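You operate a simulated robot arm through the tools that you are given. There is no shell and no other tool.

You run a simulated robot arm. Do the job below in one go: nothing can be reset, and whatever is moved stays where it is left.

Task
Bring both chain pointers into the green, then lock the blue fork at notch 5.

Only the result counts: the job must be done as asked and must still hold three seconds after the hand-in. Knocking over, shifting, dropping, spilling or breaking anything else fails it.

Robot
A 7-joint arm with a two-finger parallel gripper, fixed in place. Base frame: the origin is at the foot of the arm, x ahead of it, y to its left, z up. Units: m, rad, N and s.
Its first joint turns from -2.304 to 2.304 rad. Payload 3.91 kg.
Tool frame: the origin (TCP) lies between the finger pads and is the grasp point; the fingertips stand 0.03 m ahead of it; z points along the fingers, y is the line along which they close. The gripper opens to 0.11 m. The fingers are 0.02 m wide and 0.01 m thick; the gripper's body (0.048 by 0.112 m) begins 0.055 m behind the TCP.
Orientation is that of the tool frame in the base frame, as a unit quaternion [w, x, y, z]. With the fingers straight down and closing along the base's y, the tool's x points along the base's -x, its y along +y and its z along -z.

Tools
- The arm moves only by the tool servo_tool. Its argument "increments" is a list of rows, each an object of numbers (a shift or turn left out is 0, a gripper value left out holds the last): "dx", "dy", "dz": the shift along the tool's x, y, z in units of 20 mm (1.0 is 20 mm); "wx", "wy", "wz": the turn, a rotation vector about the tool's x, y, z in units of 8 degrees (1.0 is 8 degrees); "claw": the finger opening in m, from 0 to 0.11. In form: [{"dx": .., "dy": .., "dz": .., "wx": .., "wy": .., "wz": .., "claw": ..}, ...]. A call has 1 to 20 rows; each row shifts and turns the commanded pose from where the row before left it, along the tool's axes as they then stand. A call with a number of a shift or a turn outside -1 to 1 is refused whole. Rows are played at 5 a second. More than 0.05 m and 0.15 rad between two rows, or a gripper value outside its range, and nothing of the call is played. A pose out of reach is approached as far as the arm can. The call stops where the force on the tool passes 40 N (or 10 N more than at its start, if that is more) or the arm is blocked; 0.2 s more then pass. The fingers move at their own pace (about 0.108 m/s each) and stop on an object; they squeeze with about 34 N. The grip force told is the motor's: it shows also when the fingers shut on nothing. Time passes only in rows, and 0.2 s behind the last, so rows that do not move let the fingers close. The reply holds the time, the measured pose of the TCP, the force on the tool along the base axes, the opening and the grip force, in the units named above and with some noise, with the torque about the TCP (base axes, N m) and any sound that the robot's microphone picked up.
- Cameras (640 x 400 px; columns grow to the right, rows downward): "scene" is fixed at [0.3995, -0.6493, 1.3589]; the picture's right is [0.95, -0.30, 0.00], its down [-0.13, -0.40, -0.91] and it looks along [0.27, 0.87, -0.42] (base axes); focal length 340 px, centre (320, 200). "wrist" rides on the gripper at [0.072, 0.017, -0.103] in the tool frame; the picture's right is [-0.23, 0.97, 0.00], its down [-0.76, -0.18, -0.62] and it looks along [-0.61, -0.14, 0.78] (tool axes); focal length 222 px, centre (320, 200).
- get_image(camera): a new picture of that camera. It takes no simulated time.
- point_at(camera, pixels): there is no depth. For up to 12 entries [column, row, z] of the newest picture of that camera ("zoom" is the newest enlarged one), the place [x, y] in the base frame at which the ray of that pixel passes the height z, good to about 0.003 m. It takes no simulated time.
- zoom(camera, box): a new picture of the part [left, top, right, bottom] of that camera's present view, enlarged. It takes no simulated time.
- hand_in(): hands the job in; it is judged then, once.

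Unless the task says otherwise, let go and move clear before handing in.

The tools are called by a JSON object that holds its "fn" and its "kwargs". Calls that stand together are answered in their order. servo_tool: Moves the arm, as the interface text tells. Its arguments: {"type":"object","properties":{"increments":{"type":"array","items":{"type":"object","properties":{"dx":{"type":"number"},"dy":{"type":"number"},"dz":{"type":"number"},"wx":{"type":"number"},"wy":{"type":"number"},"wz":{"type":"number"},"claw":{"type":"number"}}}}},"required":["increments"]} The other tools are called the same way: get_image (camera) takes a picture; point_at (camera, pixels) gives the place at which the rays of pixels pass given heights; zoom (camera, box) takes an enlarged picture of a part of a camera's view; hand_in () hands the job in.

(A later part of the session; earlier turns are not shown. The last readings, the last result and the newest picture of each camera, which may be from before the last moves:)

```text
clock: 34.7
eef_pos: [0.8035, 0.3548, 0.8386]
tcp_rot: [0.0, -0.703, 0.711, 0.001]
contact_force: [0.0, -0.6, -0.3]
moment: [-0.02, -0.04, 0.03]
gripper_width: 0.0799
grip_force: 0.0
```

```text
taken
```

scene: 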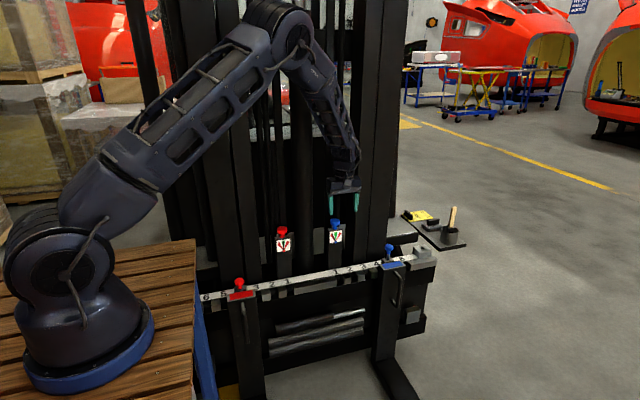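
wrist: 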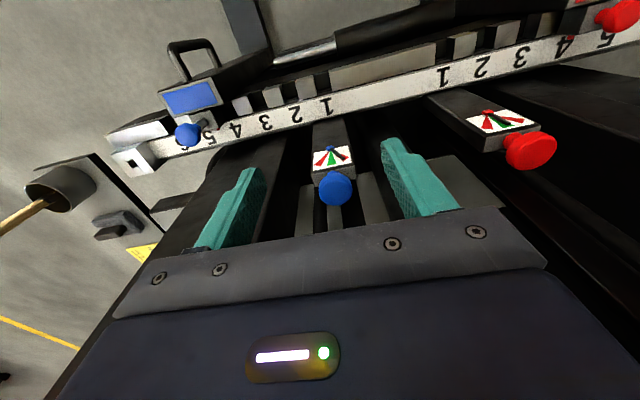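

The arm is in front of the blue post with the knob at wrist (336,188). I'll locate the knob and use this view to inspect the blue fork and rail too.

{"fn": "point_at", "kwargs": {"camera": "wrist", "pixels": [[336, 188, 0.724], [319, 188, 0.724], [353, 188, 0.724], [336, 204, 0.734], [529, 150, 0.724]]}}

{"fn": "zoom", "kwargs": {"camera": "wrist", "box": [100, 30, 260, 180]}}

{"fn": "zoom", "kwargs": {"camera": "wrist", "box": [480, 0, 640, 100]}}

{"fn": "zoom", "kwargs": {"camera": "wrist", "box": [280, 130, 400, 210]}}

```text
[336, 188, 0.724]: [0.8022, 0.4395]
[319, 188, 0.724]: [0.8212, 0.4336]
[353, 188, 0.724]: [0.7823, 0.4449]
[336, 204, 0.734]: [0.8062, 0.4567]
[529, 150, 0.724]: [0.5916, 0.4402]
```

```text
2.67 times, centred on (180, 105) of wrist
```

zoom: 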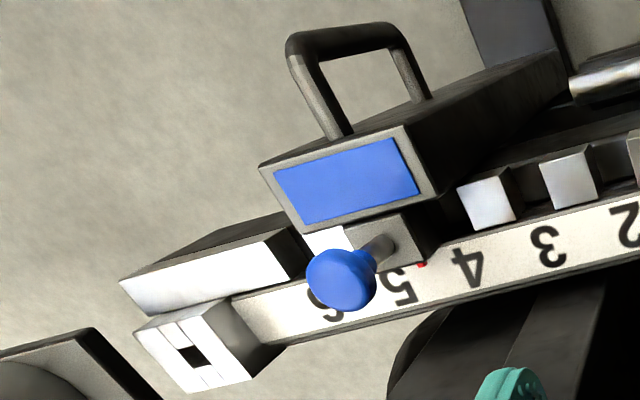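

```text
4.00 times, centred on (560, 50) of wrist
```

zoom: 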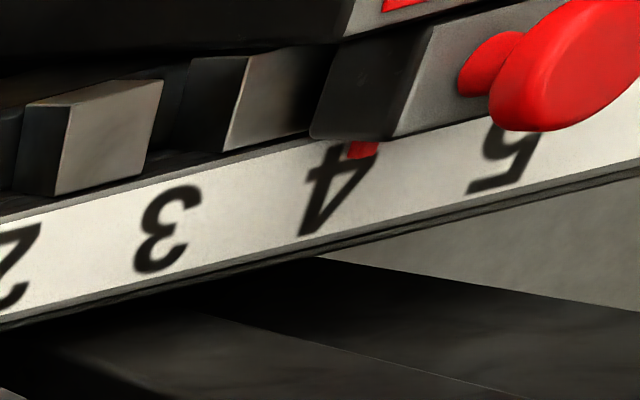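

```text
5.00 times, centred on (340, 170) of wrist
```

zoom: 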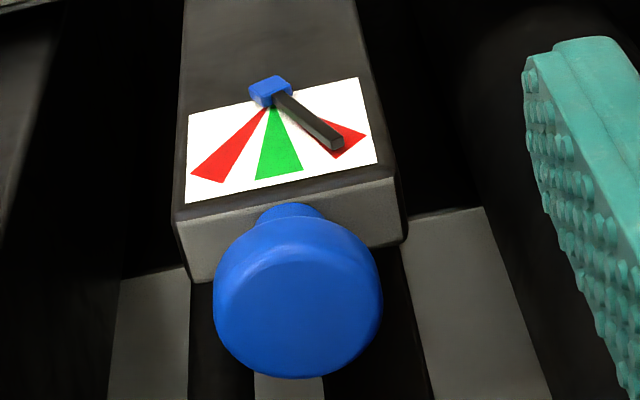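

The blue knob is at about (0.802, 0.438). The red tick on the blue fork (zoom 420,264) sits roughly 0.4 of a notch short of 5, while the red fork's tick sits exactly on 4. I'll do the blue knob first by moving above it and descending.

{"fn": "servo_tool", "kwargs": {"increments": [{"dx": -1, "dy": 0.07}, {"dx": -1}, {"dx": -1}, {"dx": -1}, {"dx": -0.16}, {"dz": 1}, {"dz": 1}, {"dz": 1}, {"dz": 1}, {"dz": 0.9}, {}]}}

{"fn": "get_image", "kwargs": {"camera": "wrist"}}

{"fn": "zoom", "kwargs": {"camera": "scene", "box": [290, 180, 390, 250]}}

```text
clock: 37.1
eef_pos: [0.8024, 0.439, 0.7428]
tcp_rot: [-0.001, -0.703, 0.711, 0.001]
contact_force: [0.2, -0.4, 0.2]
moment: [0.02, 0.02, -0.01]
gripper_width: 0.0797
grip_force: 0.0
```

```text
taken
```

wrist: 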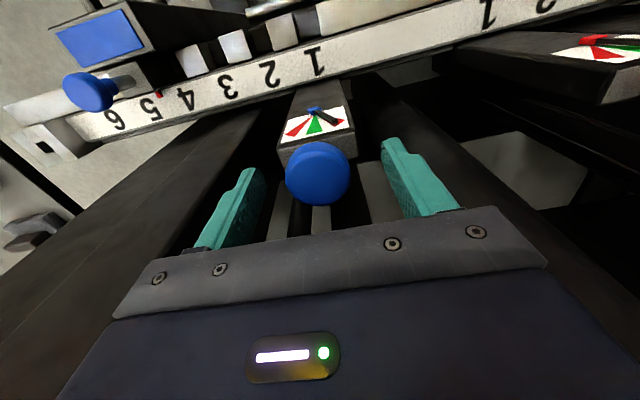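

```text
5.71 times, centred on (340, 215) of scene
```

zoom: 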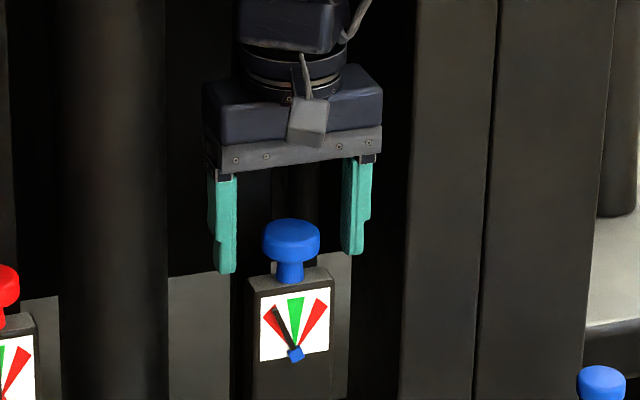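

The knob sits between the fingers (wrist 318,173). I'll lower 3 mm, close, and try a 24° turn in the + direction.

{"fn": "servo_tool", "kwargs": {"increments": [{"dz": 0.15}, {"claw": 0.045}, {"claw": 0.034}, {}, {}]}}

{"fn": "servo_tool", "kwargs": {"increments": [{"wz": 0.5}, {"wz": 0.5}, {"wz": 0.5}, {"wz": 0.5}, {"wz": 0.5}, {"wz": 0.5}, {}]}}

{"fn": "zoom", "kwargs": {"camera": "scene", "box": [322, 222, 352, 247]}}

{"fn": "zoom", "kwargs": {"camera": "scene", "box": [270, 232, 300, 257]}}

```text
clock: 38.3
eef_pos: [0.8058, 0.439, 0.7389]
tcp_rot: [0.0, -0.702, 0.712, 0.0]
contact_force: [21.6, 4.0, -2.6]
moment: [0.31, -0.44, 0.03]
gripper_width: 0.039
grip_force: 44.4
```

```text
clock: 39.6
eef_pos: [0.8039, 0.4363, 0.7388]
tcp_rot: [0.0, -0.563, 0.826, 0.001]
contact_force: [0.8, -0.5, -0.7]
moment: [-0.25, 0.07, 0.01]
gripper_width: 0.0392
grip_force: 44.9
stopped in row 6: the force on the tool passed its limit at 41 N (the readings are from after the stop); the commanded pose is now the measured one
```

```text
16.00 times, centred on (337, 234) of scene
```

zoom: 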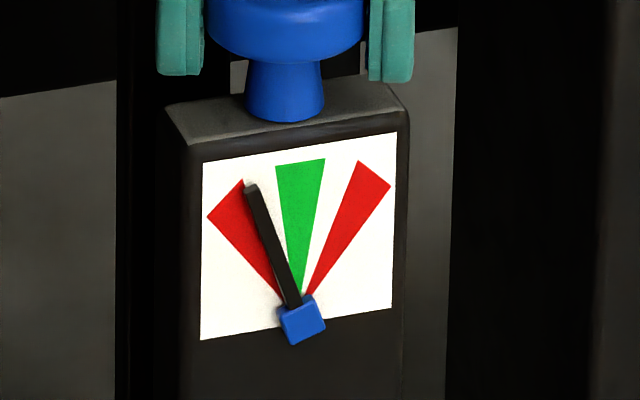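

```text
16.00 times, centred on (285, 244) of scene
```

zoom: 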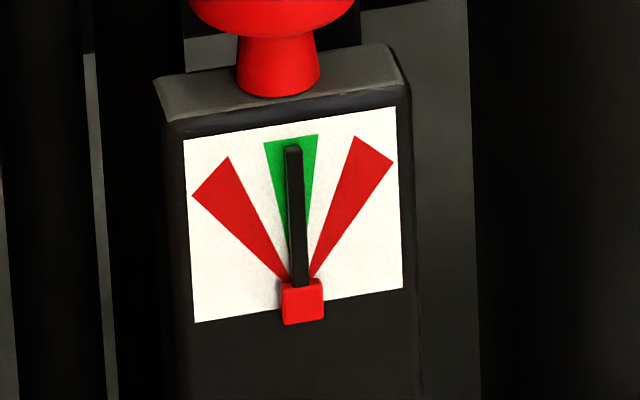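

The + direction moves the blue pointer right, from -25° to -21°, and red stays in green. I'll open, swing back to a negative yaw, and check centring before a longer stroke.

{"fn": "servo_tool", "kwargs": {"increments": [{"claw": 0.065}, {}, {"wz": -1}, {"wz": -1}, {"wz": -1}, {"wz": -1}, {"wz": -1}, {"wz": -1}, {"wz": -1}, {"wz": -0.5}, {}]}}

{"fn": "get_image", "kwargs": {"camera": "wrist"}}

{"fn": "zoom", "kwargs": {"camera": "wrist", "box": [240, 120, 400, 220]}}

{"fn": "zoom", "kwargs": {"camera": "scene", "box": [290, 180, 390, 250]}}

```text
clock: 42.0
eef_pos: [0.804, 0.4378, 0.7392]
tcp_rot: [-0.001, 0.901, -0.433, 0.0]
contact_force: [0.3, 0.0, 0.2]
moment: [0.01, 0.0, 0.0]
gripper_width: 0.0651
grip_force: 0.1
```

```text
taken
```

wrist: 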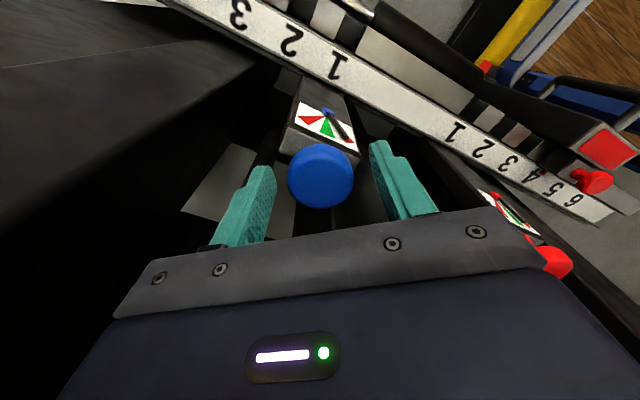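

```text
4.00 times, centred on (320, 170) of wrist
```

zoom: 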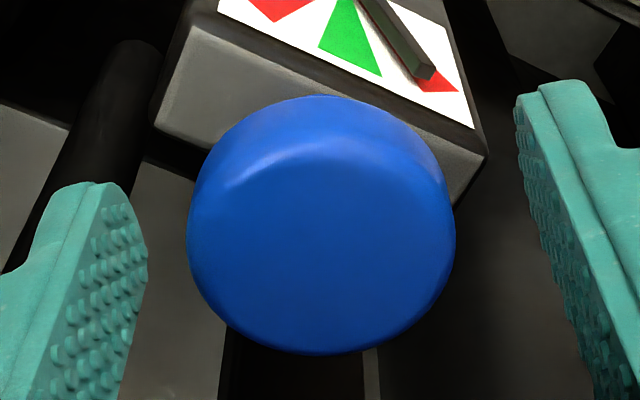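

```text
5.71 times, centred on (340, 215) of scene
```

zoom: 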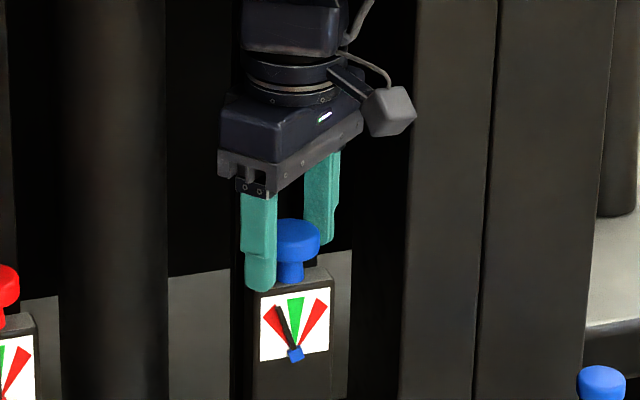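

The knob is about 1.3 mm toward tool +y. I'll shift that, close, and check forces, then stroke.

{"fn": "servo_tool", "kwargs": {"increments": [{"dy": 0.06}, {"claw": 0.045}, {"claw": 0.034}, {}, {}]}}

{"fn": "servo_tool", "kwargs": {"increments": [{"wz": 0.5}, {"wz": 0.5}, {"wz": 0.5}, {"wz": 0.5}, {"wz": 0.5}, {}]}}

{"fn": "zoom", "kwargs": {"camera": "scene", "box": [322, 222, 352, 247]}}

```text
clock: 43.2
eef_pos: [0.8035, 0.4393, 0.7391]
tcp_rot: [-0.001, 0.9, -0.435, 0.001]
contact_force: [13.7, 10.8, -3.8]
moment: [0.3, -0.24, 0.02]
gripper_width: 0.0392
grip_force: 45.3
```

```text
clock: 44.6
eef_pos: [0.803, 0.4382, 0.7387]
tcp_rot: [-0.001, 0.812, -0.584, -0.001]
contact_force: [20.3, 19.1, -6.9]
moment: [0.92, -0.07, 0.04]
gripper_width: 0.0394
grip_force: 44.7
```

```text
16.00 times, centred on (337, 234) of scene
```

zoom: 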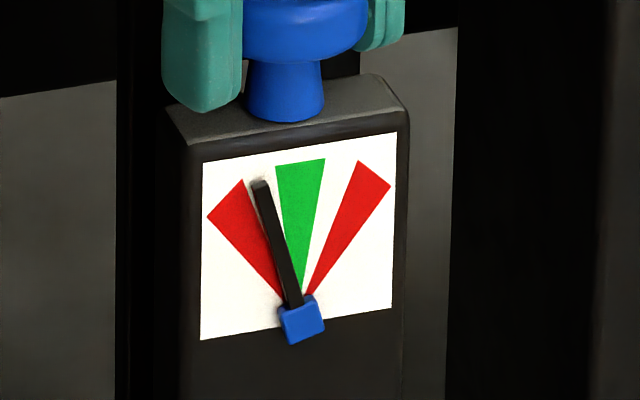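

The pointer is at -17°. The force of 20 and 19 N shows I over-corrected, so I'll shift back in the direction of the force and continue turning.

{"fn": "servo_tool", "kwargs": {"increments": [{"dy": -0.12, "dx": -0.06}, {}, {"wz": 0.5}, {"wz": 0.5}, {"wz": 0.5}, {"wz": 0.5}, {}]}}

{"fn": "zoom", "kwargs": {"camera": "scene", "box": [322, 222, 352, 247]}}

```text
clock: 46.2
eef_pos: [0.8037, 0.4379, 0.7388]
tcp_rot: [0.002, 0.722, -0.692, 0.0]
contact_force: [-8.2, -7.5, 11.4]
moment: [-0.43, 0.38, 0.01]
gripper_width: 0.0394
grip_force: 45.0
stopped in row 7: the force on the tool passed its limit at 40 N (the readings are from after the stop); the commanded pose is now the measured one
```

```text
16.00 times, centred on (337, 234) of scene
```

zoom: 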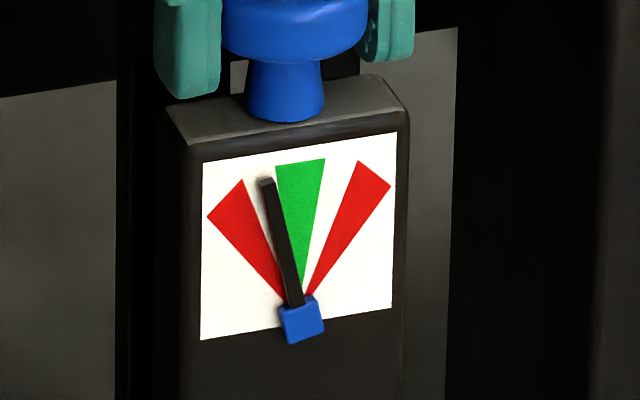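

The pointer is at -14°. I'll relieve the grip by opening and closing here, then continue.

{"fn": "servo_tool", "kwargs": {"increments": [{"claw": 0.05}, {}, {"claw": 0.034}, {}, {"wz": 0.5}, {"wz": 0.5}, {"wz": 0.5}, {"wz": 0.5}, {}]}}

{"fn": "zoom", "kwargs": {"camera": "scene", "box": [322, 222, 352, 247]}}

```text
clock: 48.2
eef_pos: [0.8051, 0.4391, 0.7381]
tcp_rot: [-0.001, -0.618, 0.786, -0.001]
contact_force: [-8.6, 0.4, 3.6]
moment: [-0.71, 0.37, -0.01]
gripper_width: 0.0391
grip_force: 45.1
```

```text
16.00 times, centred on (337, 234) of scene
```

zoom: 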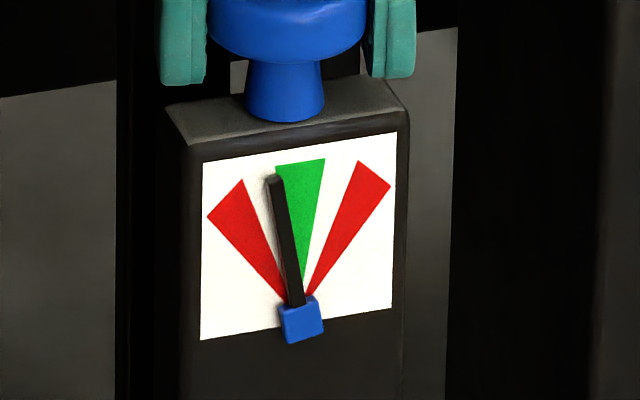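

The pointer is at -11° with low forces. I'll continue 20° more.

{"fn": "servo_tool", "kwargs": {"increments": [{"wz": 0.5}, {"wz": 0.5}, {"wz": 0.5}, {"wz": 0.5}, {"wz": 0.5}, {"wz": 0.5}, {}]}}

{"fn": "zoom", "kwargs": {"camera": "scene", "box": [322, 222, 352, 247]}}

```text
clock: 49.9
eef_pos: [0.8036, 0.4381, 0.7385]
tcp_rot: [-0.001, -0.441, 0.897, 0.0]
contact_force: [0.8, -0.6, -8.7]
moment: [0.35, -0.46, -0.01]
gripper_width: 0.0394
grip_force: 45.0
```

```text
16.00 times, centred on (337, 234) of scene
```

zoom: 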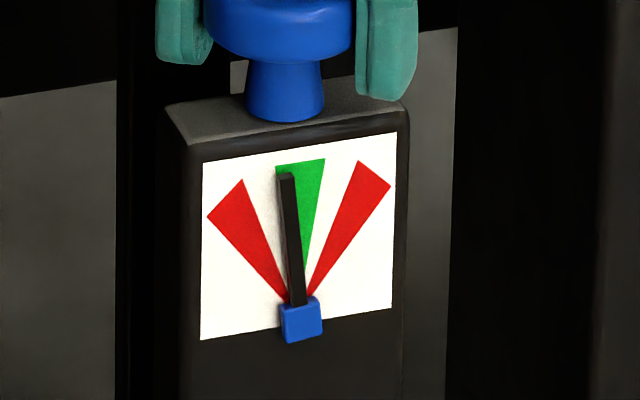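

The pointer is entering green at -6°. I'll go another 24° while keeping the gripper clear of the rods behind.

{"fn": "servo_tool", "kwargs": {"increments": [{"wz": 0.5}, {"wz": 0.5}, {"wz": 0.5}, {"wz": 0.5}, {"wz": 0.5}, {"wz": 0.5}, {}]}}

{"fn": "zoom", "kwargs": {"camera": "scene", "box": [322, 222, 352, 247]}}

{"fn": "zoom", "kwargs": {"camera": "scene", "box": [290, 180, 390, 250]}}

```text
clock: 51.5
eef_pos: [0.8056, 0.4382, 0.7382]
tcp_rot: [-0.001, -0.245, 0.97, -0.001]
contact_force: [6.7, 0.2, -13.3]
moment: [-0.12, -0.31, -0.03]
gripper_width: 0.0391
grip_force: 45.2
```

```text
16.00 times, centred on (337, 234) of scene
```

zoom: 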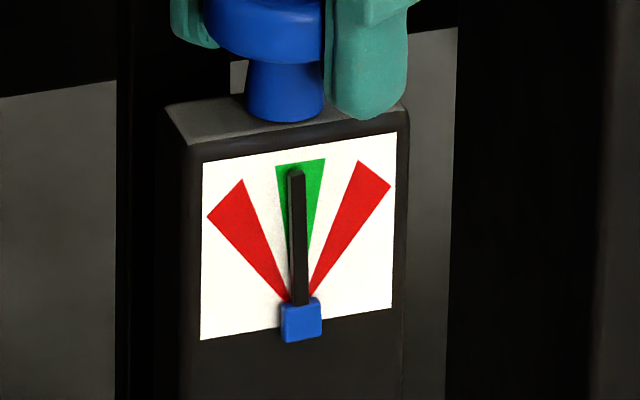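

```text
5.71 times, centred on (340, 215) of scene
```

zoom: 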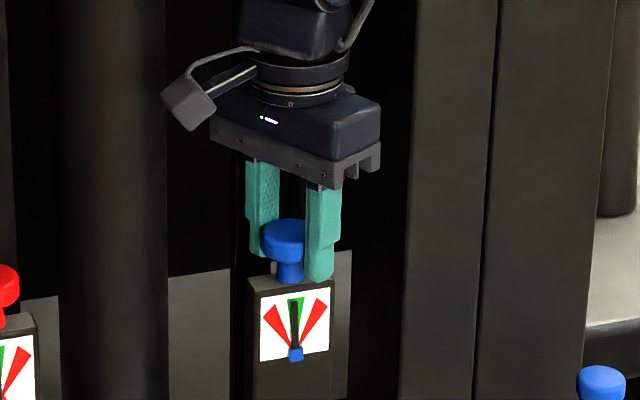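

The pointer tip (296,172) is nearly centred in green (about 300). I'll nudge 8° more, then release and rise.

{"fn": "servo_tool", "kwargs": {"increments": [{"wz": 0.5}, {"wz": 0.5}, {}]}}

{"fn": "servo_tool", "kwargs": {"increments": [{"claw": 0.08}, {}, {"dz": -1}, {"dz": -1}, {"dz": -1}, {"dz": -1}, {"dz": -1}, {}]}}

{"fn": "zoom", "kwargs": {"camera": "scene", "box": [322, 222, 352, 247]}}

{"fn": "zoom", "kwargs": {"camera": "scene", "box": [270, 232, 300, 257]}}

```text
clock: 52.2
eef_pos: [0.805, 0.4384, 0.7373]
tcp_rot: [-0.001, -0.177, 0.984, -0.001]
contact_force: [9.4, -2.8, -8.9]
moment: [-0.14, 0.64, -0.02]
gripper_width: 0.0393
grip_force: 45.5
```

```text
clock: 54.0
eef_pos: [0.8054, 0.4385, 0.8397]
tcp_rot: [-0.001, -0.178, 0.984, 0.0]
contact_force: [-0.3, 0.0, 0.3]
moment: [0.01, 0.01, 0.02]
gripper_width: 0.0801
grip_force: 0.1
```

```text
16.00 times, centred on (337, 234) of scene
```

zoom: 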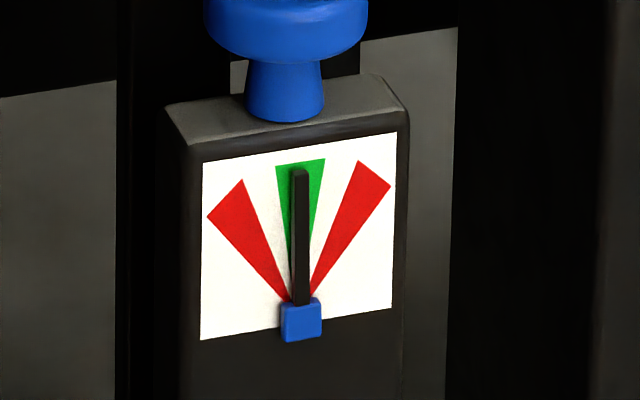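

```text
16.00 times, centred on (285, 244) of scene
```

zoom: 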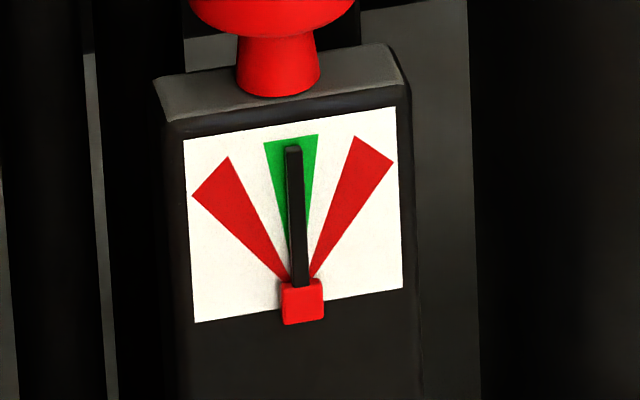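

Both pointers are centred in green: blue tip at (300,172), red tip at (292,150). Next I'll square the tool, back off in y, and move near the blue fork for a close look.

{"fn": "servo_tool", "kwargs": {"increments": [{"wz": -1}, {"wz": -1}, {"wz": -1}, {"wz": -1}, {"wz": -1}, {"wz": -1}, {"wz": -1}, {"wz": -1}, {"wz": -0.7}, {}]}}

{"fn": "servo_tool", "kwargs": {"increments": [{"dx": 1}, {"dx": 1}, {"dx": 1}, {"dx": 1}, {"dx": 1}, {"dx": 1}, {"dx": 1}, {"dx": 1}, {"dx": 1}, {"dx": 1}, {"dx": 1}, {"dx": 1, "dy": -1}, {"dx": 1, "dy": -1}, {"dy": -1}, {"dy": -1}, {"dy": -1}, {"dy": -1}]}}

{"fn": "get_image", "kwargs": {"camera": "wrist"}}

{"fn": "get_image", "kwargs": {"camera": "scene"}}

```text
clock: 56.2
eef_pos: [0.8049, 0.4388, 0.8386]
tcp_rot: [0.001, 0.708, -0.706, -0.001]
contact_force: [1.5, 0.3, 0.0]
moment: [0.0, 0.0, -0.02]
gripper_width: 0.08
grip_force: 0.0
```

```text
clock: 59.9
eef_pos: [0.9259, 0.1791, 0.8394]
tcp_rot: [0.001, 0.708, -0.707, -0.001]
contact_force: [0.5, 0.9, -0.1]
moment: [-0.02, -0.01, -0.01]
gripper_width: 0.0801
grip_force: 0.0
```

```text
taken
```

wrist: 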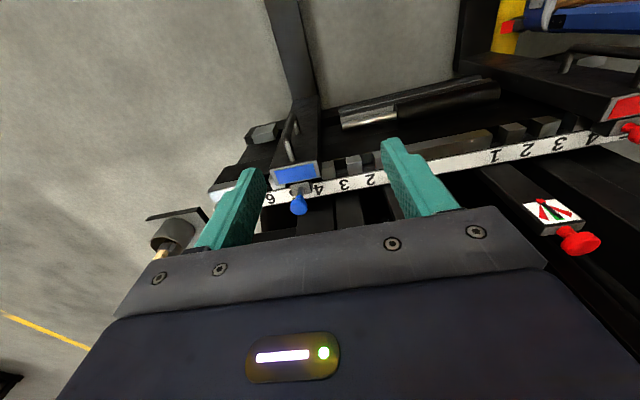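

```text
taken
```

scene: 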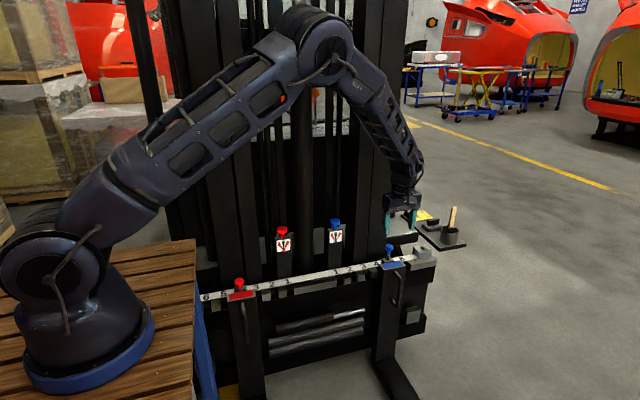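

The blue fork is in view with its plate at (296,174) and pin at (299,205). I'll enlarge and triangulate.

{"fn": "zoom", "kwargs": {"camera": "wrist", "box": [240, 90, 400, 220]}}

{"fn": "point_at", "kwargs": {"camera": "wrist", "pixels": [[299, 205, 0.65], [299, 205, 0.6], [296, 174, 0.6], [296, 174, 0.55], [318, 187, 0.6], [318, 187, 0.55], [270, 199, 0.6], [270, 199, 0.55], [345, 184, 0.6], [345, 184, 0.55]]}}

{"fn": "zoom", "kwargs": {"camera": "scene", "box": [360, 230, 440, 290]}}

```text
3.08 times, centred on (320, 155) of wrist
```

zoom: 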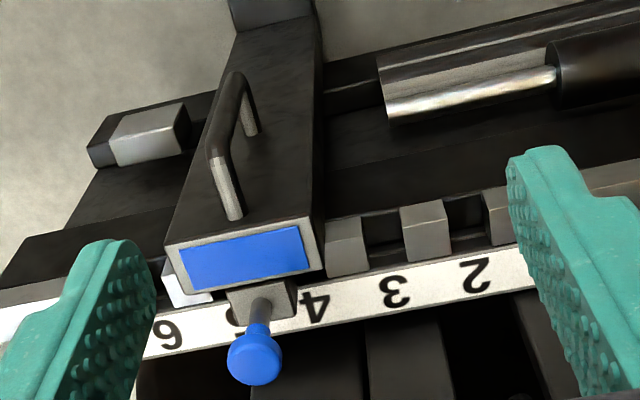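

```text
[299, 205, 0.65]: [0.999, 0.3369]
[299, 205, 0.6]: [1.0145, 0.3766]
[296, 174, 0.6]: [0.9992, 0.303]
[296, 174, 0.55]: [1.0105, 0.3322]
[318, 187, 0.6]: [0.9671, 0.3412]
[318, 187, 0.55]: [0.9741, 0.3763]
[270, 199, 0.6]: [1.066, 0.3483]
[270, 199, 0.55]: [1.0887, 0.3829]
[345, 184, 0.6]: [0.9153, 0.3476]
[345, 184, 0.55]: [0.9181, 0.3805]
```

```text
6.67 times, centred on (400, 260) of scene
```

zoom: 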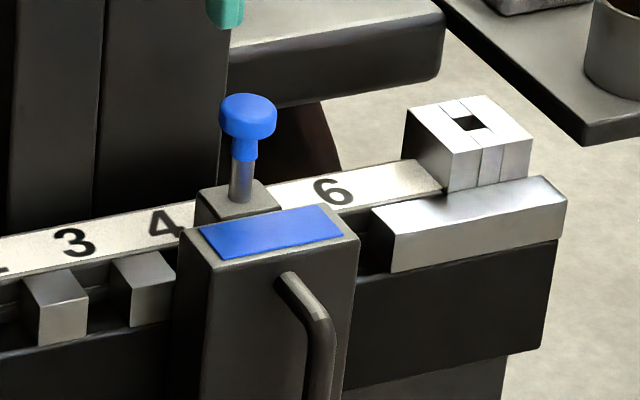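

I'll triangulate the rail numbers, the plate and the handle from the scene camera as well.

{"fn": "point_at", "kwargs": {"camera": "scene", "pixels": [[376.75, 263.45, 0.6], [376.75, 263.45, 0.55], [401.95, 258.5, 0.6], [401.95, 258.5, 0.55], [363.25, 266, 0.6], [363.25, 266, 0.55], [392.5, 265, 0.6], [392.5, 265, 0.55], [389.2, 258.5, 0.6], [389.2, 258.5, 0.55]]}}

{"fn": "point_at", "kwargs": {"camera": "wrist", "pixels": [[317.4, 190, 0.6], [317.4, 190, 0.55], [269.6, 198.2, 0.6], [269.6, 198.2, 0.55], [344.4, 184.2, 0.6], [344.4, 184.2, 0.55], [295.5, 173.5, 0.6], [295.5, 173.5, 0.55]]}}

{"fn": "zoom", "kwargs": {"camera": "wrist", "box": [270, 155, 350, 220]}}

{"fn": "zoom", "kwargs": {"camera": "scene", "box": [370, 240, 410, 270]}}

{"fn": "zoom", "kwargs": {"camera": "scene", "box": [360, 250, 440, 320]}}

```text
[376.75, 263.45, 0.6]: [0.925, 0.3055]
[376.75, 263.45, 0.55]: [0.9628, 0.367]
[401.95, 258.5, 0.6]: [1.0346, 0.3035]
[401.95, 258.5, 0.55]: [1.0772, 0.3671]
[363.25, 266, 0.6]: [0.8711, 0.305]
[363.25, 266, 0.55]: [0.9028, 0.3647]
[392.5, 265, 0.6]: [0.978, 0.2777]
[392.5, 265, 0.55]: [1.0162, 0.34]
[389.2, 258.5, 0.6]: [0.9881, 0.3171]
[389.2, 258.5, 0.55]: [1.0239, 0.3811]
```

```text
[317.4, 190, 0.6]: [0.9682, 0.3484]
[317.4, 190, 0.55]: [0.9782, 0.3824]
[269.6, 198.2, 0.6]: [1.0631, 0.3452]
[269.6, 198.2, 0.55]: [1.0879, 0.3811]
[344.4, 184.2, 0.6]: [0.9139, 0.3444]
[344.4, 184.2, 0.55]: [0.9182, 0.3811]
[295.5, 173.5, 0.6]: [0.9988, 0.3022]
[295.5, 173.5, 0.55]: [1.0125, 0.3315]
```

```text
6.15 times, centred on (310, 188) of wrist
```

zoom: 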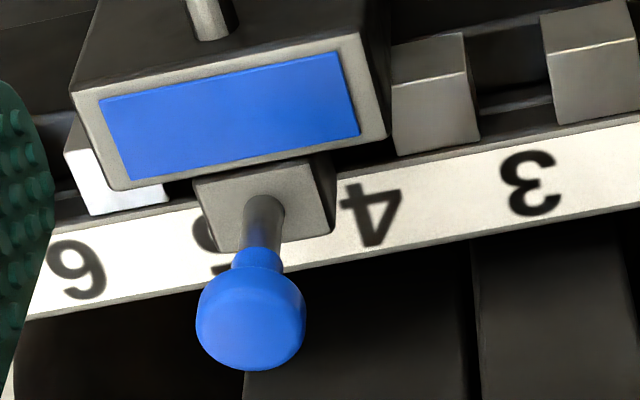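

```text
13.33 times, centred on (390, 255) of scene
```

zoom: 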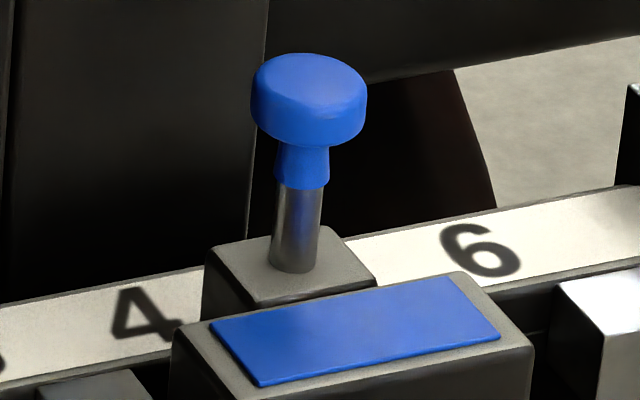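

```text
5.71 times, centred on (400, 285) of scene
```

zoom: 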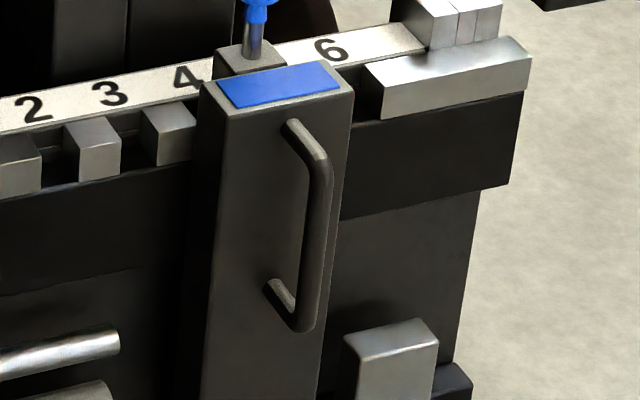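

The fork centre is at x≈1.008 with rail number 4 at x≈0.984 and 6 at x≈1.10, so notch 5 is near x≈1.042 and the fork must slide about +0.033 m. I'll triangulate the handle as the grip point.

{"fn": "point_at", "kwargs": {"camera": "wrist", "pixels": [[291.4, 159.9, 0.55], [291.4, 159.9, 0.5], [285.2, 138.75, 0.55], [285.2, 138.75, 0.5], [293, 115.4, 0.45], [293, 115.4, 0.4], [297.3, 132.3, 0.45], [297.3, 132.3, 0.4]]}}

{"fn": "point_at", "kwargs": {"camera": "scene", "pixels": [[394.75, 271.9, 0.55], [394.75, 271.9, 0.5], [400.3, 278, 0.55], [400.3, 278, 0.5], [397.4, 306.9, 0.45], [397.4, 306.9, 0.4], [391.6, 300.75, 0.45], [391.6, 300.75, 0.4]]}}

{"fn": "zoom", "kwargs": {"camera": "wrist", "box": [260, 100, 330, 170]}}

```text
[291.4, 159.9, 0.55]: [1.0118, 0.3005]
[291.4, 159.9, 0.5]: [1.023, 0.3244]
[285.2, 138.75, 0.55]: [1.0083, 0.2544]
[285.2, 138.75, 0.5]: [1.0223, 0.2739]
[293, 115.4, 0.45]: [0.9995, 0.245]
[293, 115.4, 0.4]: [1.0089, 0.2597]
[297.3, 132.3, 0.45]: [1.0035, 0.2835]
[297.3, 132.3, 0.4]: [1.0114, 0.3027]
```

```text
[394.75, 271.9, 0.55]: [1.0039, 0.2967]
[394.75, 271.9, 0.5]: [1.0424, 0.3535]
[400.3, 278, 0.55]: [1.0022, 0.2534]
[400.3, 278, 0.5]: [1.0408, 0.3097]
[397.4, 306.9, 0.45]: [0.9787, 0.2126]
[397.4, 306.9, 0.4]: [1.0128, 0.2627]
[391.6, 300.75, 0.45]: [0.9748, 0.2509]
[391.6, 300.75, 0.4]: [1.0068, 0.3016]
```

```text
5.71 times, centred on (295, 135) of wrist
```

zoom: 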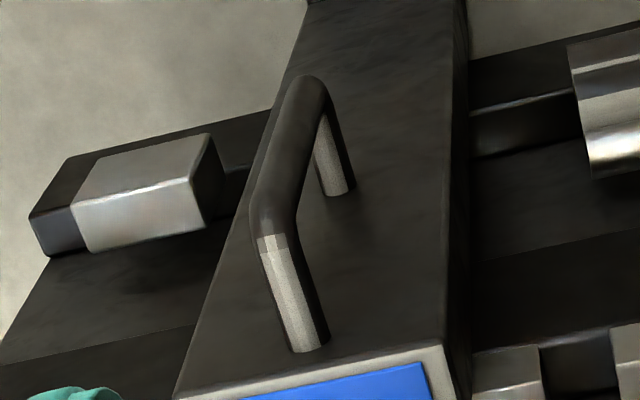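

The handle's upper stand-off bar runs along y at about (1.008, 0.264 to 0.303, 0.546). At that radius the tool must lean outward, so I'll tilt about 35° towards +x here in free space and check.

{"fn": "servo_tool", "kwargs": {"increments": [{"wx": 1, "claw": 0.05}, {"wx": 1}, {"wx": 1}, {"wx": 1}, {"wx": 0.4}, {}]}}

{"fn": "get_image", "kwargs": {"camera": "wrist"}}

{"fn": "get_image", "kwargs": {"camera": "scene"}}

```text
clock: 61.2
eef_pos: [0.9255, 0.179, 0.8387]
tcp_rot: [-0.213, 0.676, -0.673, 0.214]
contact_force: [0.6, -0.1, 0.3]
moment: [-0.02, -0.02, 0.0]
gripper_width: 0.0501
grip_force: 0.0
```

```text
taken
```

wrist: 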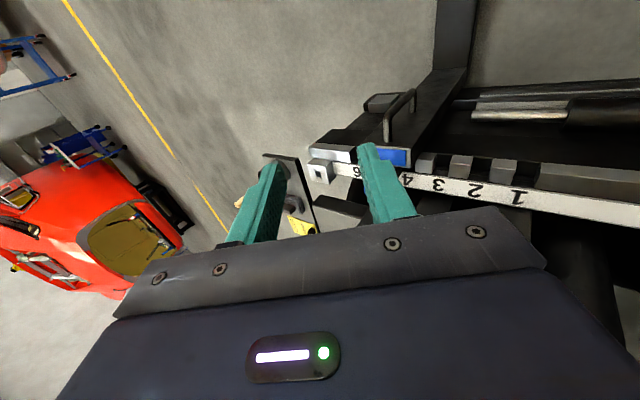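

```text
taken
```

scene: 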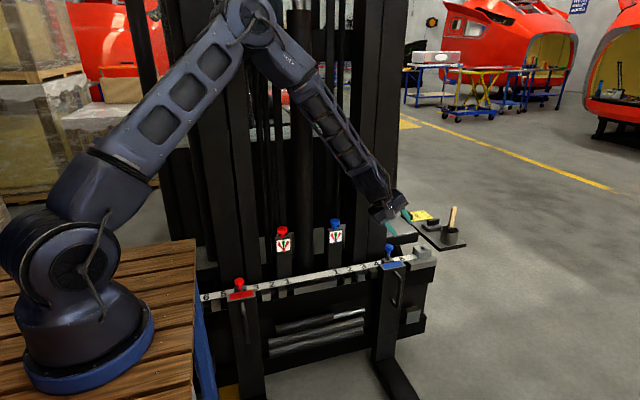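

The tilt holds at the same TCP. I'll go to a pre-grasp point behind the handle along the tool axis, about (0.939, 0.281, 0.644).

{"fn": "servo_tool", "kwargs": {"increments": [{"dx": -0.51, "dy": 0.507, "dz": 0.835}, {"dx": -0.51, "dy": 0.507, "dz": 0.835}, {"dx": -0.51, "dy": 0.507, "dz": 0.835}, {"dx": -0.51, "dy": 0.507, "dz": 0.835}, {"dx": -0.51, "dy": 0.507, "dz": 0.835}, {"dx": -0.51, "dy": 0.507, "dz": 0.835}, {"dx": -0.51, "dy": 0.507, "dz": 0.835}, {"dx": -0.51, "dy": 0.507, "dz": 0.835}, {"dx": -0.51, "dy": 0.507, "dz": 0.835}, {"dx": -0.51, "dy": 0.507, "dz": 0.835}, {}]}}

{"fn": "get_image", "kwargs": {"camera": "wrist"}}

{"fn": "zoom", "kwargs": {"camera": "scene", "box": [350, 210, 450, 300]}}

```text
clock: 63.6
eef_pos: [0.9386, 0.2803, 0.6442]
tcp_rot: [-0.213, 0.675, -0.674, 0.213]
contact_force: [0.4, 0.8, 0.1]
moment: [0.01, 0.03, 0.0]
gripper_width: 0.0502
grip_force: 0.0
```

```text
taken
```

wrist: 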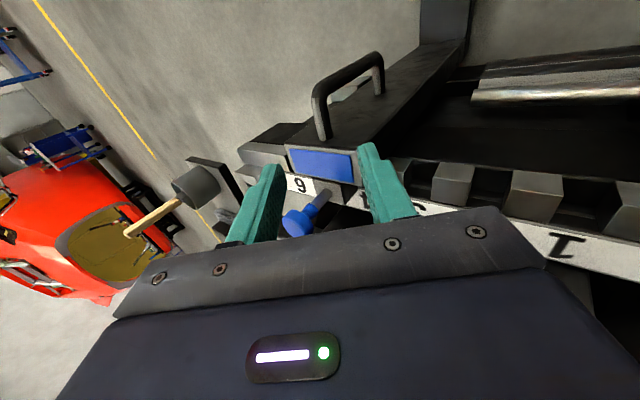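

```text
4.44 times, centred on (400, 255) of scene
```

zoom: 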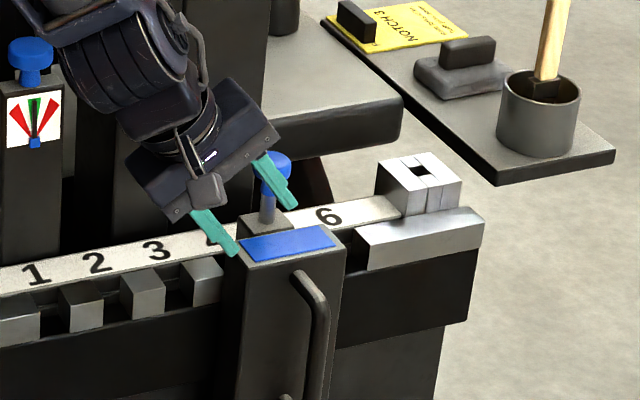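

The predicted bar point projects to wrist (320,119), which matches the stand-off bar between (325,138) and (318,95). I'll advance along the tool axis by about 0.1 m and look again.

{"fn": "servo_tool", "kwargs": {"increments": [{"dz": 1}, {"dz": 1}, {"dz": 1}, {"dz": 1}, {"dz": 0.8}, {}]}}

{"fn": "get_image", "kwargs": {"camera": "wrist"}}

{"fn": "zoom", "kwargs": {"camera": "scene", "box": [350, 220, 450, 310]}}

```text
clock: 65.0
eef_pos: [0.9947, 0.28, 0.5665]
tcp_rot: [-0.213, 0.675, -0.673, 0.214]
contact_force: [-0.3, 0.0, 0.7]
moment: [0.04, -0.01, -0.01]
gripper_width: 0.0502
grip_force: 0.0
```

```text
taken
```

wrist: 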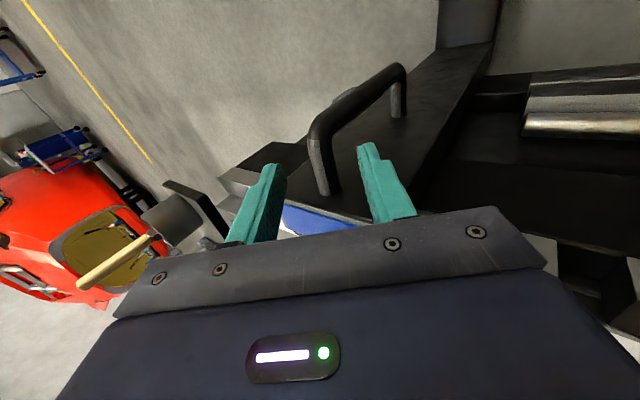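

```text
4.44 times, centred on (400, 265) of scene
```

zoom: 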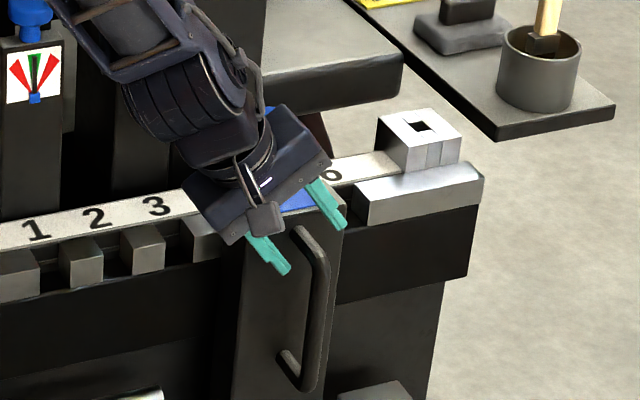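

The stand-off bar lies between the fingers (bar from 330,190 to 318,140). I'll advance 24 mm more and close on it.

{"fn": "servo_tool", "kwargs": {"increments": [{"dz": 0.6}, {"dz": 0.6}, {}]}}

{"fn": "get_image", "kwargs": {"camera": "wrist"}}

{"fn": "zoom", "kwargs": {"camera": "scene", "box": [350, 220, 450, 310]}}

```text
clock: 65.8
eef_pos: [1.0073, 0.2795, 0.546]
tcp_rot: [-0.212, 0.675, -0.674, 0.213]
contact_force: [0.0, -0.4, 0.0]
moment: [-0.03, 0.02, 0.01]
gripper_width: 0.05
grip_force: 0.1
```

```text
taken
```

wrist: 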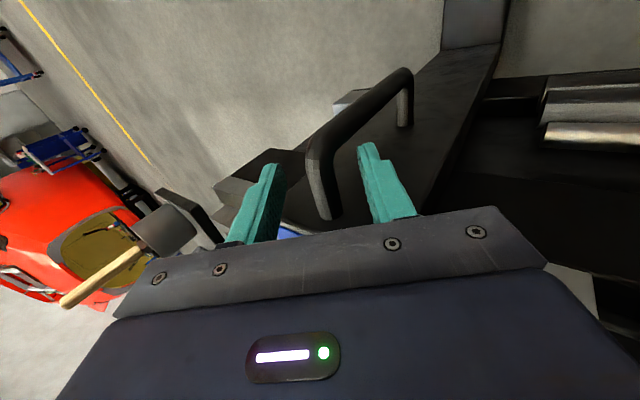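

```text
4.44 times, centred on (400, 265) of scene
```

zoom: 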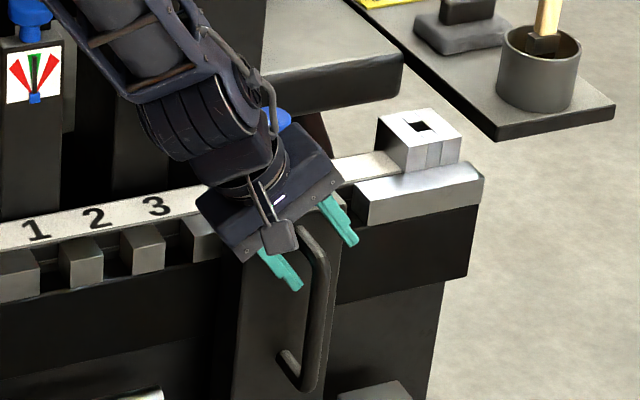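

Positioned around the bar with no contact force. I'll close on it.

{"fn": "servo_tool", "kwargs": {"increments": [{"claw": 0.03}, {"claw": 0.01}, {"claw": 0.005}, {}]}}

{"fn": "get_image", "kwargs": {"camera": "wrist"}}

{"fn": "get_image", "kwargs": {"camera": "scene"}}

```text
clock: 66.8
eef_pos: [1.0068, 0.2801, 0.5448]
tcp_rot: [-0.212, 0.674, -0.674, 0.213]
contact_force: [-8.4, 2.7, -13.2]
moment: [-0.01, 0.28, -1.23]
gripper_width: 0.016
grip_force: 44.8
```

```text
taken
```

wrist: 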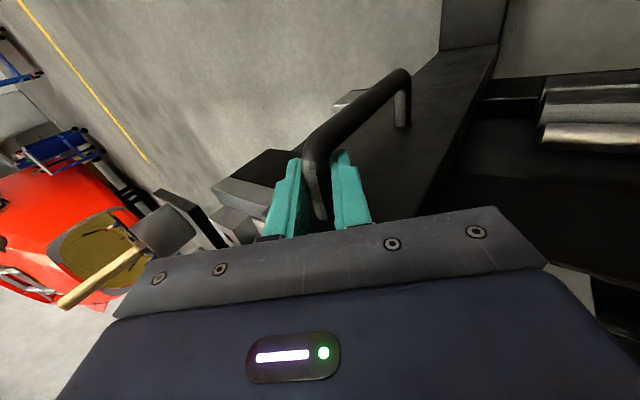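

```text
taken
```

scene: 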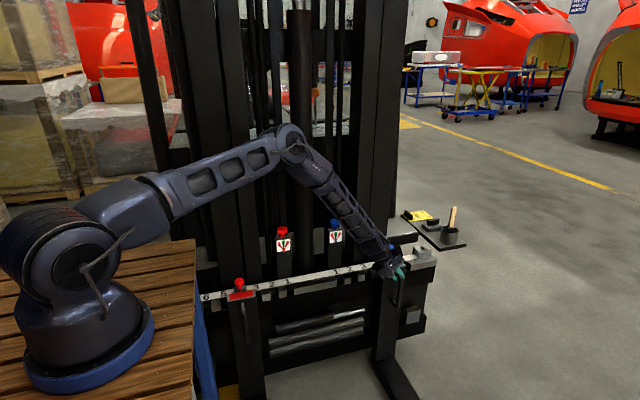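

The handle bar is gripped at 0.016 m. I'll pull +x in small steps, 16 mm first, and watch force and motion.

{"fn": "servo_tool", "kwargs": {"increments": [{"dy": -0.163, "dz": 0.115}, {"dy": -0.163, "dz": 0.115}, {"dy": -0.163, "dz": 0.115}, {"dy": -0.163, "dz": 0.115}, {}]}}

{"fn": "zoom", "kwargs": {"camera": "scene", "box": [350, 220, 450, 310]}}

```text
clock: 68.0
eef_pos: [1.0245, 0.2791, 0.5441]
tcp_rot: [-0.212, 0.675, -0.674, 0.214]
contact_force: [-6.3, -8.5, -20.6]
moment: [0.26, 0.15, -0.88]
gripper_width: 0.0156
grip_force: 45.1
```

```text
4.44 times, centred on (400, 265) of scene
```

zoom: 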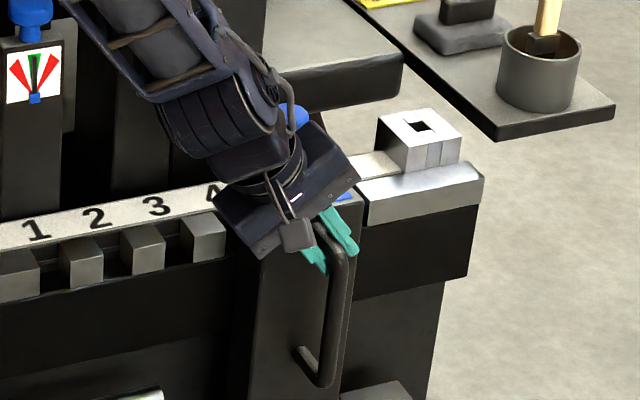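

The fork slid about 17 mm with only a modest force. I'll pull 6 mm more, then release and back off to see the tick against number 5.

{"fn": "servo_tool", "kwargs": {"increments": [{"dy": -0.12, "dz": 0.1}, {"dy": -0.12, "dz": 0.1}, {}]}}

{"fn": "servo_tool", "kwargs": {"increments": [{"claw": 0.05}, {}, {"dz": -1}, {"dz": -1}, {"dz": -1}, {"dz": -1}, {"dz": -1}, {"dz": -1}, {}]}}

{"fn": "get_image", "kwargs": {"camera": "wrist"}}

{"fn": "zoom", "kwargs": {"camera": "scene", "box": [350, 220, 450, 310]}}

```text
clock: 68.8
eef_pos: [1.0305, 0.2802, 0.5433]
tcp_rot: [-0.213, 0.675, -0.674, 0.213]
contact_force: [-3.1, -11.9, -16.3]
moment: [-0.01, 0.18, -0.97]
gripper_width: 0.0156
grip_force: 44.3
```

```text
clock: 70.8
eef_pos: [0.9595, 0.2809, 0.6428]
tcp_rot: [-0.213, 0.675, -0.673, 0.214]
contact_force: [-0.6, -0.6, 0.5]
moment: [0.0, 0.0, -0.03]
gripper_width: 0.0503
grip_force: 0.1
```

```text
taken
```

wrist: 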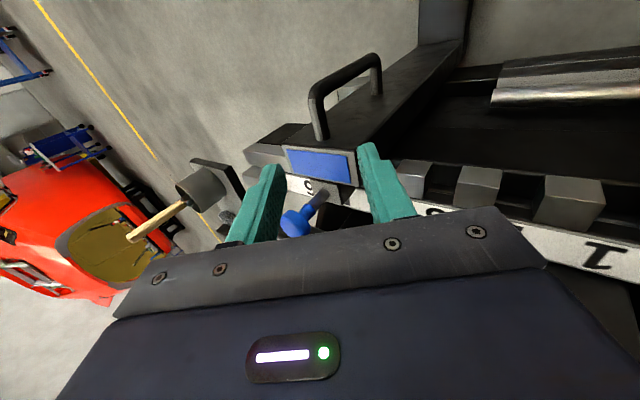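

```text
4.44 times, centred on (400, 265) of scene
```

zoom: 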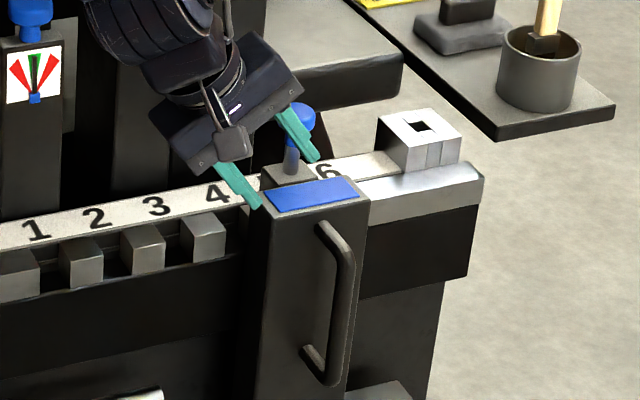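

I need to see the tick on the inner side of the housing, so I'll rise and shift so the wrist camera looks at the rail from above.

{"fn": "servo_tool", "kwargs": {"increments": [{"dy": -0.334, "dz": -0.927}, {"dy": -0.334, "dz": -0.927}, {"dy": -0.334, "dz": -0.927}, {"dy": -0.334, "dz": -0.927}, {"dy": -0.334, "dz": -0.927, "dx": -0.95}, {"dy": -0.334, "dz": -0.927, "dx": -1}, {"dy": -0.334, "dz": -0.927, "dx": -1}, {"dx": -1}, {}]}}

{"fn": "get_image", "kwargs": {"camera": "wrist"}}

{"fn": "get_image", "kwargs": {"camera": "scene"}}

```text
clock: 72.8
eef_pos: [0.9239, 0.36, 0.7758]
tcp_rot: [-0.212, 0.675, -0.673, 0.213]
contact_force: [-0.4, -0.7, 0.7]
moment: [0.01, 0.01, 0.03]
gripper_width: 0.0502
grip_force: 0.1
```

```text
taken
```

wrist: 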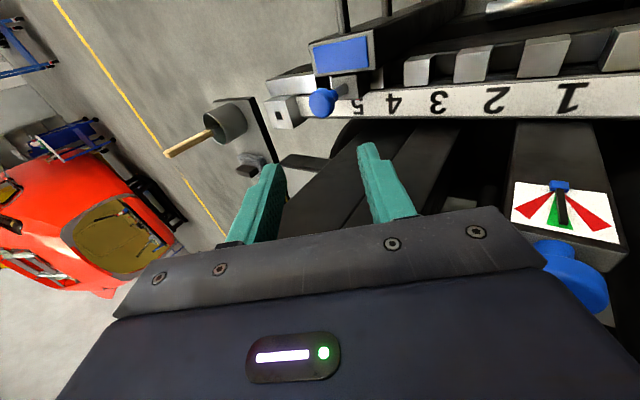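

```text
taken
```

scene: 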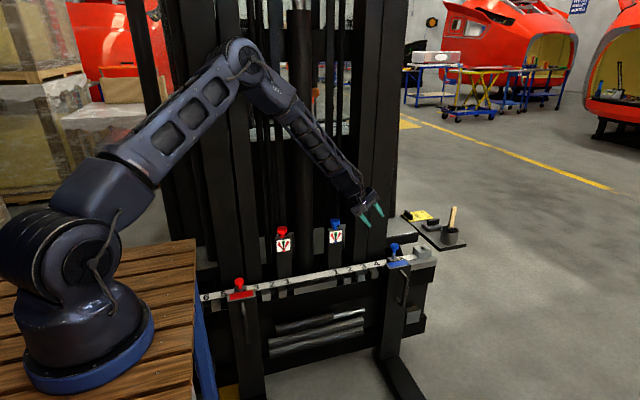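

{"fn": "zoom", "kwargs": {"camera": "wrist", "box": [300, 60, 420, 135]}}

{"fn": "zoom", "kwargs": {"camera": "scene", "box": [365, 235, 425, 275]}}

```text
5.33 times, centred on (360, 98) of wrist
```

zoom: 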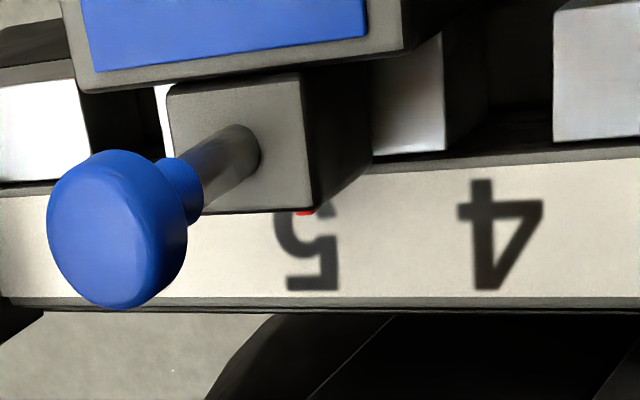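

```text
10.00 times, centred on (395, 255) of scene
```

zoom: 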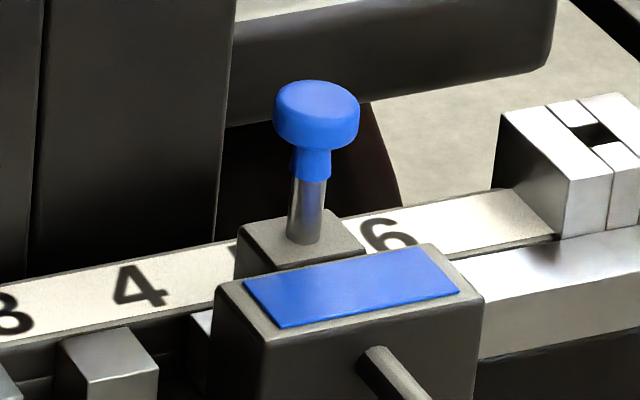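

The tick now sits on number 5's line (tick 304,211 against a 5 centre line of about 302 to 307), so the fork looks aligned at notch 5. I'll triangulate the raised pin cap to push it down.

{"fn": "point_at", "kwargs": {"camera": "scene", "pixels": [[394.6, 246.3, 0.65], [394.6, 246.3, 0.6], [394.6, 243.7, 0.65], [394.6, 243.7, 0.6], [394.3, 258.3, 0.6], [394.3, 258.3, 0.55]]}}

{"fn": "point_at", "kwargs": {"camera": "wrist", "pixels": [[321.5, 103.25, 0.65], [321.5, 103.25, 0.6], [309, 106, 0.63], [334.5, 100, 0.62], [344, 88, 0.6], [344, 88, 0.55]]}}

{"fn": "zoom", "kwargs": {"camera": "wrist", "box": [295, 70, 365, 125]}}

```text
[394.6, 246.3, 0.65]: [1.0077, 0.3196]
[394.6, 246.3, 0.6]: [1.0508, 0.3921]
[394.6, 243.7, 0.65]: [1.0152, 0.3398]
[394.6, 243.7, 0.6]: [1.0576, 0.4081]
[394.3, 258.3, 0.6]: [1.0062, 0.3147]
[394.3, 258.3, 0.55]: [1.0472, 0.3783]
```

```text
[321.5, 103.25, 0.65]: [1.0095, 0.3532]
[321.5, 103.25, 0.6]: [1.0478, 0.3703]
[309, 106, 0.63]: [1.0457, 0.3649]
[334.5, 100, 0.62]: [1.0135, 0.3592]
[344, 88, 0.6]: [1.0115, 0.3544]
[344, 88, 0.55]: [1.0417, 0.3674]
```

```text
7.27 times, centred on (330, 98) of wrist
```

zoom: 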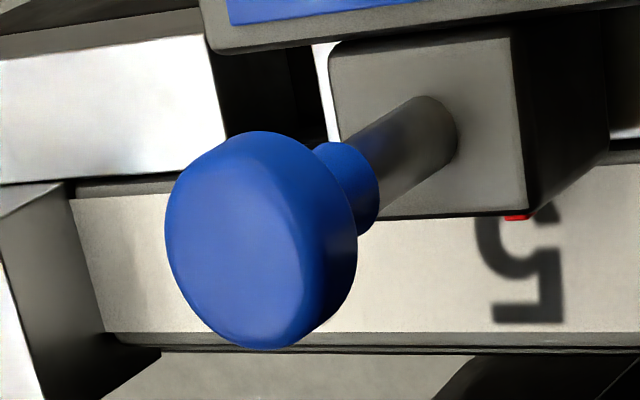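

The pin cap centre is at about (1.033, 0.3635, 0.620) with its top near 0.63, and the red pin sits about 36 mm lower when locked. I'll close the fingers and bring the tip edge above the blue cap.

{"fn": "servo_tool", "kwargs": {"increments": [{"dy": -0.315, "dz": 0.995, "dx": -0.03, "claw": 0.0}, {"dy": -0.315, "dz": 0.995, "dx": -0.03}, {"dy": -0.315, "dz": 0.995, "dx": -0.03}, {"dy": -0.315, "dz": 0.995, "dx": -0.03}, {"dy": -0.315, "dz": 0.995, "dx": -0.03}, {"dy": -0.315, "dz": 0.995, "dx": -0.03}, {}]}}

{"fn": "get_image", "kwargs": {"camera": "wrist"}}

{"fn": "zoom", "kwargs": {"camera": "scene", "box": [350, 210, 440, 280]}}

```text
clock: 74.5
eef_pos: [1.0233, 0.3633, 0.6994]
tcp_rot: [-0.212, 0.675, -0.674, 0.213]
contact_force: [-0.6, -0.4, -0.5]
moment: [-0.01, 0.0, 0.0]
gripper_width: 0.0001
grip_force: 33.5
```

```text
taken
```

wrist: 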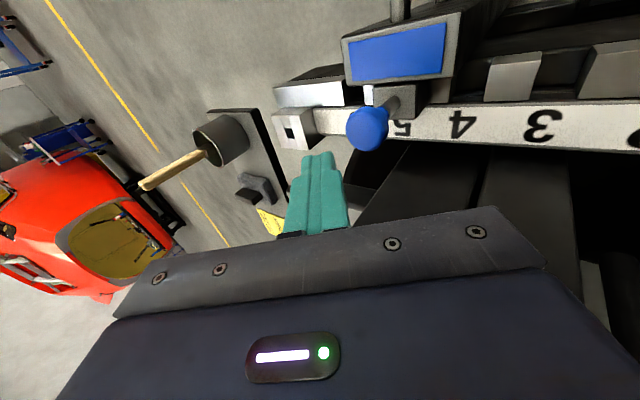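

```text
5.71 times, centred on (395, 245) of scene
```

zoom: 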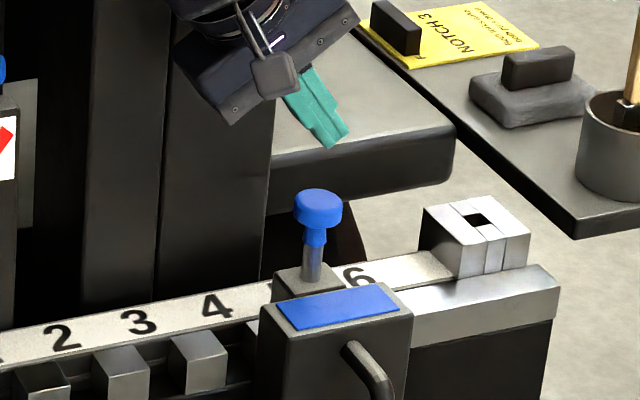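

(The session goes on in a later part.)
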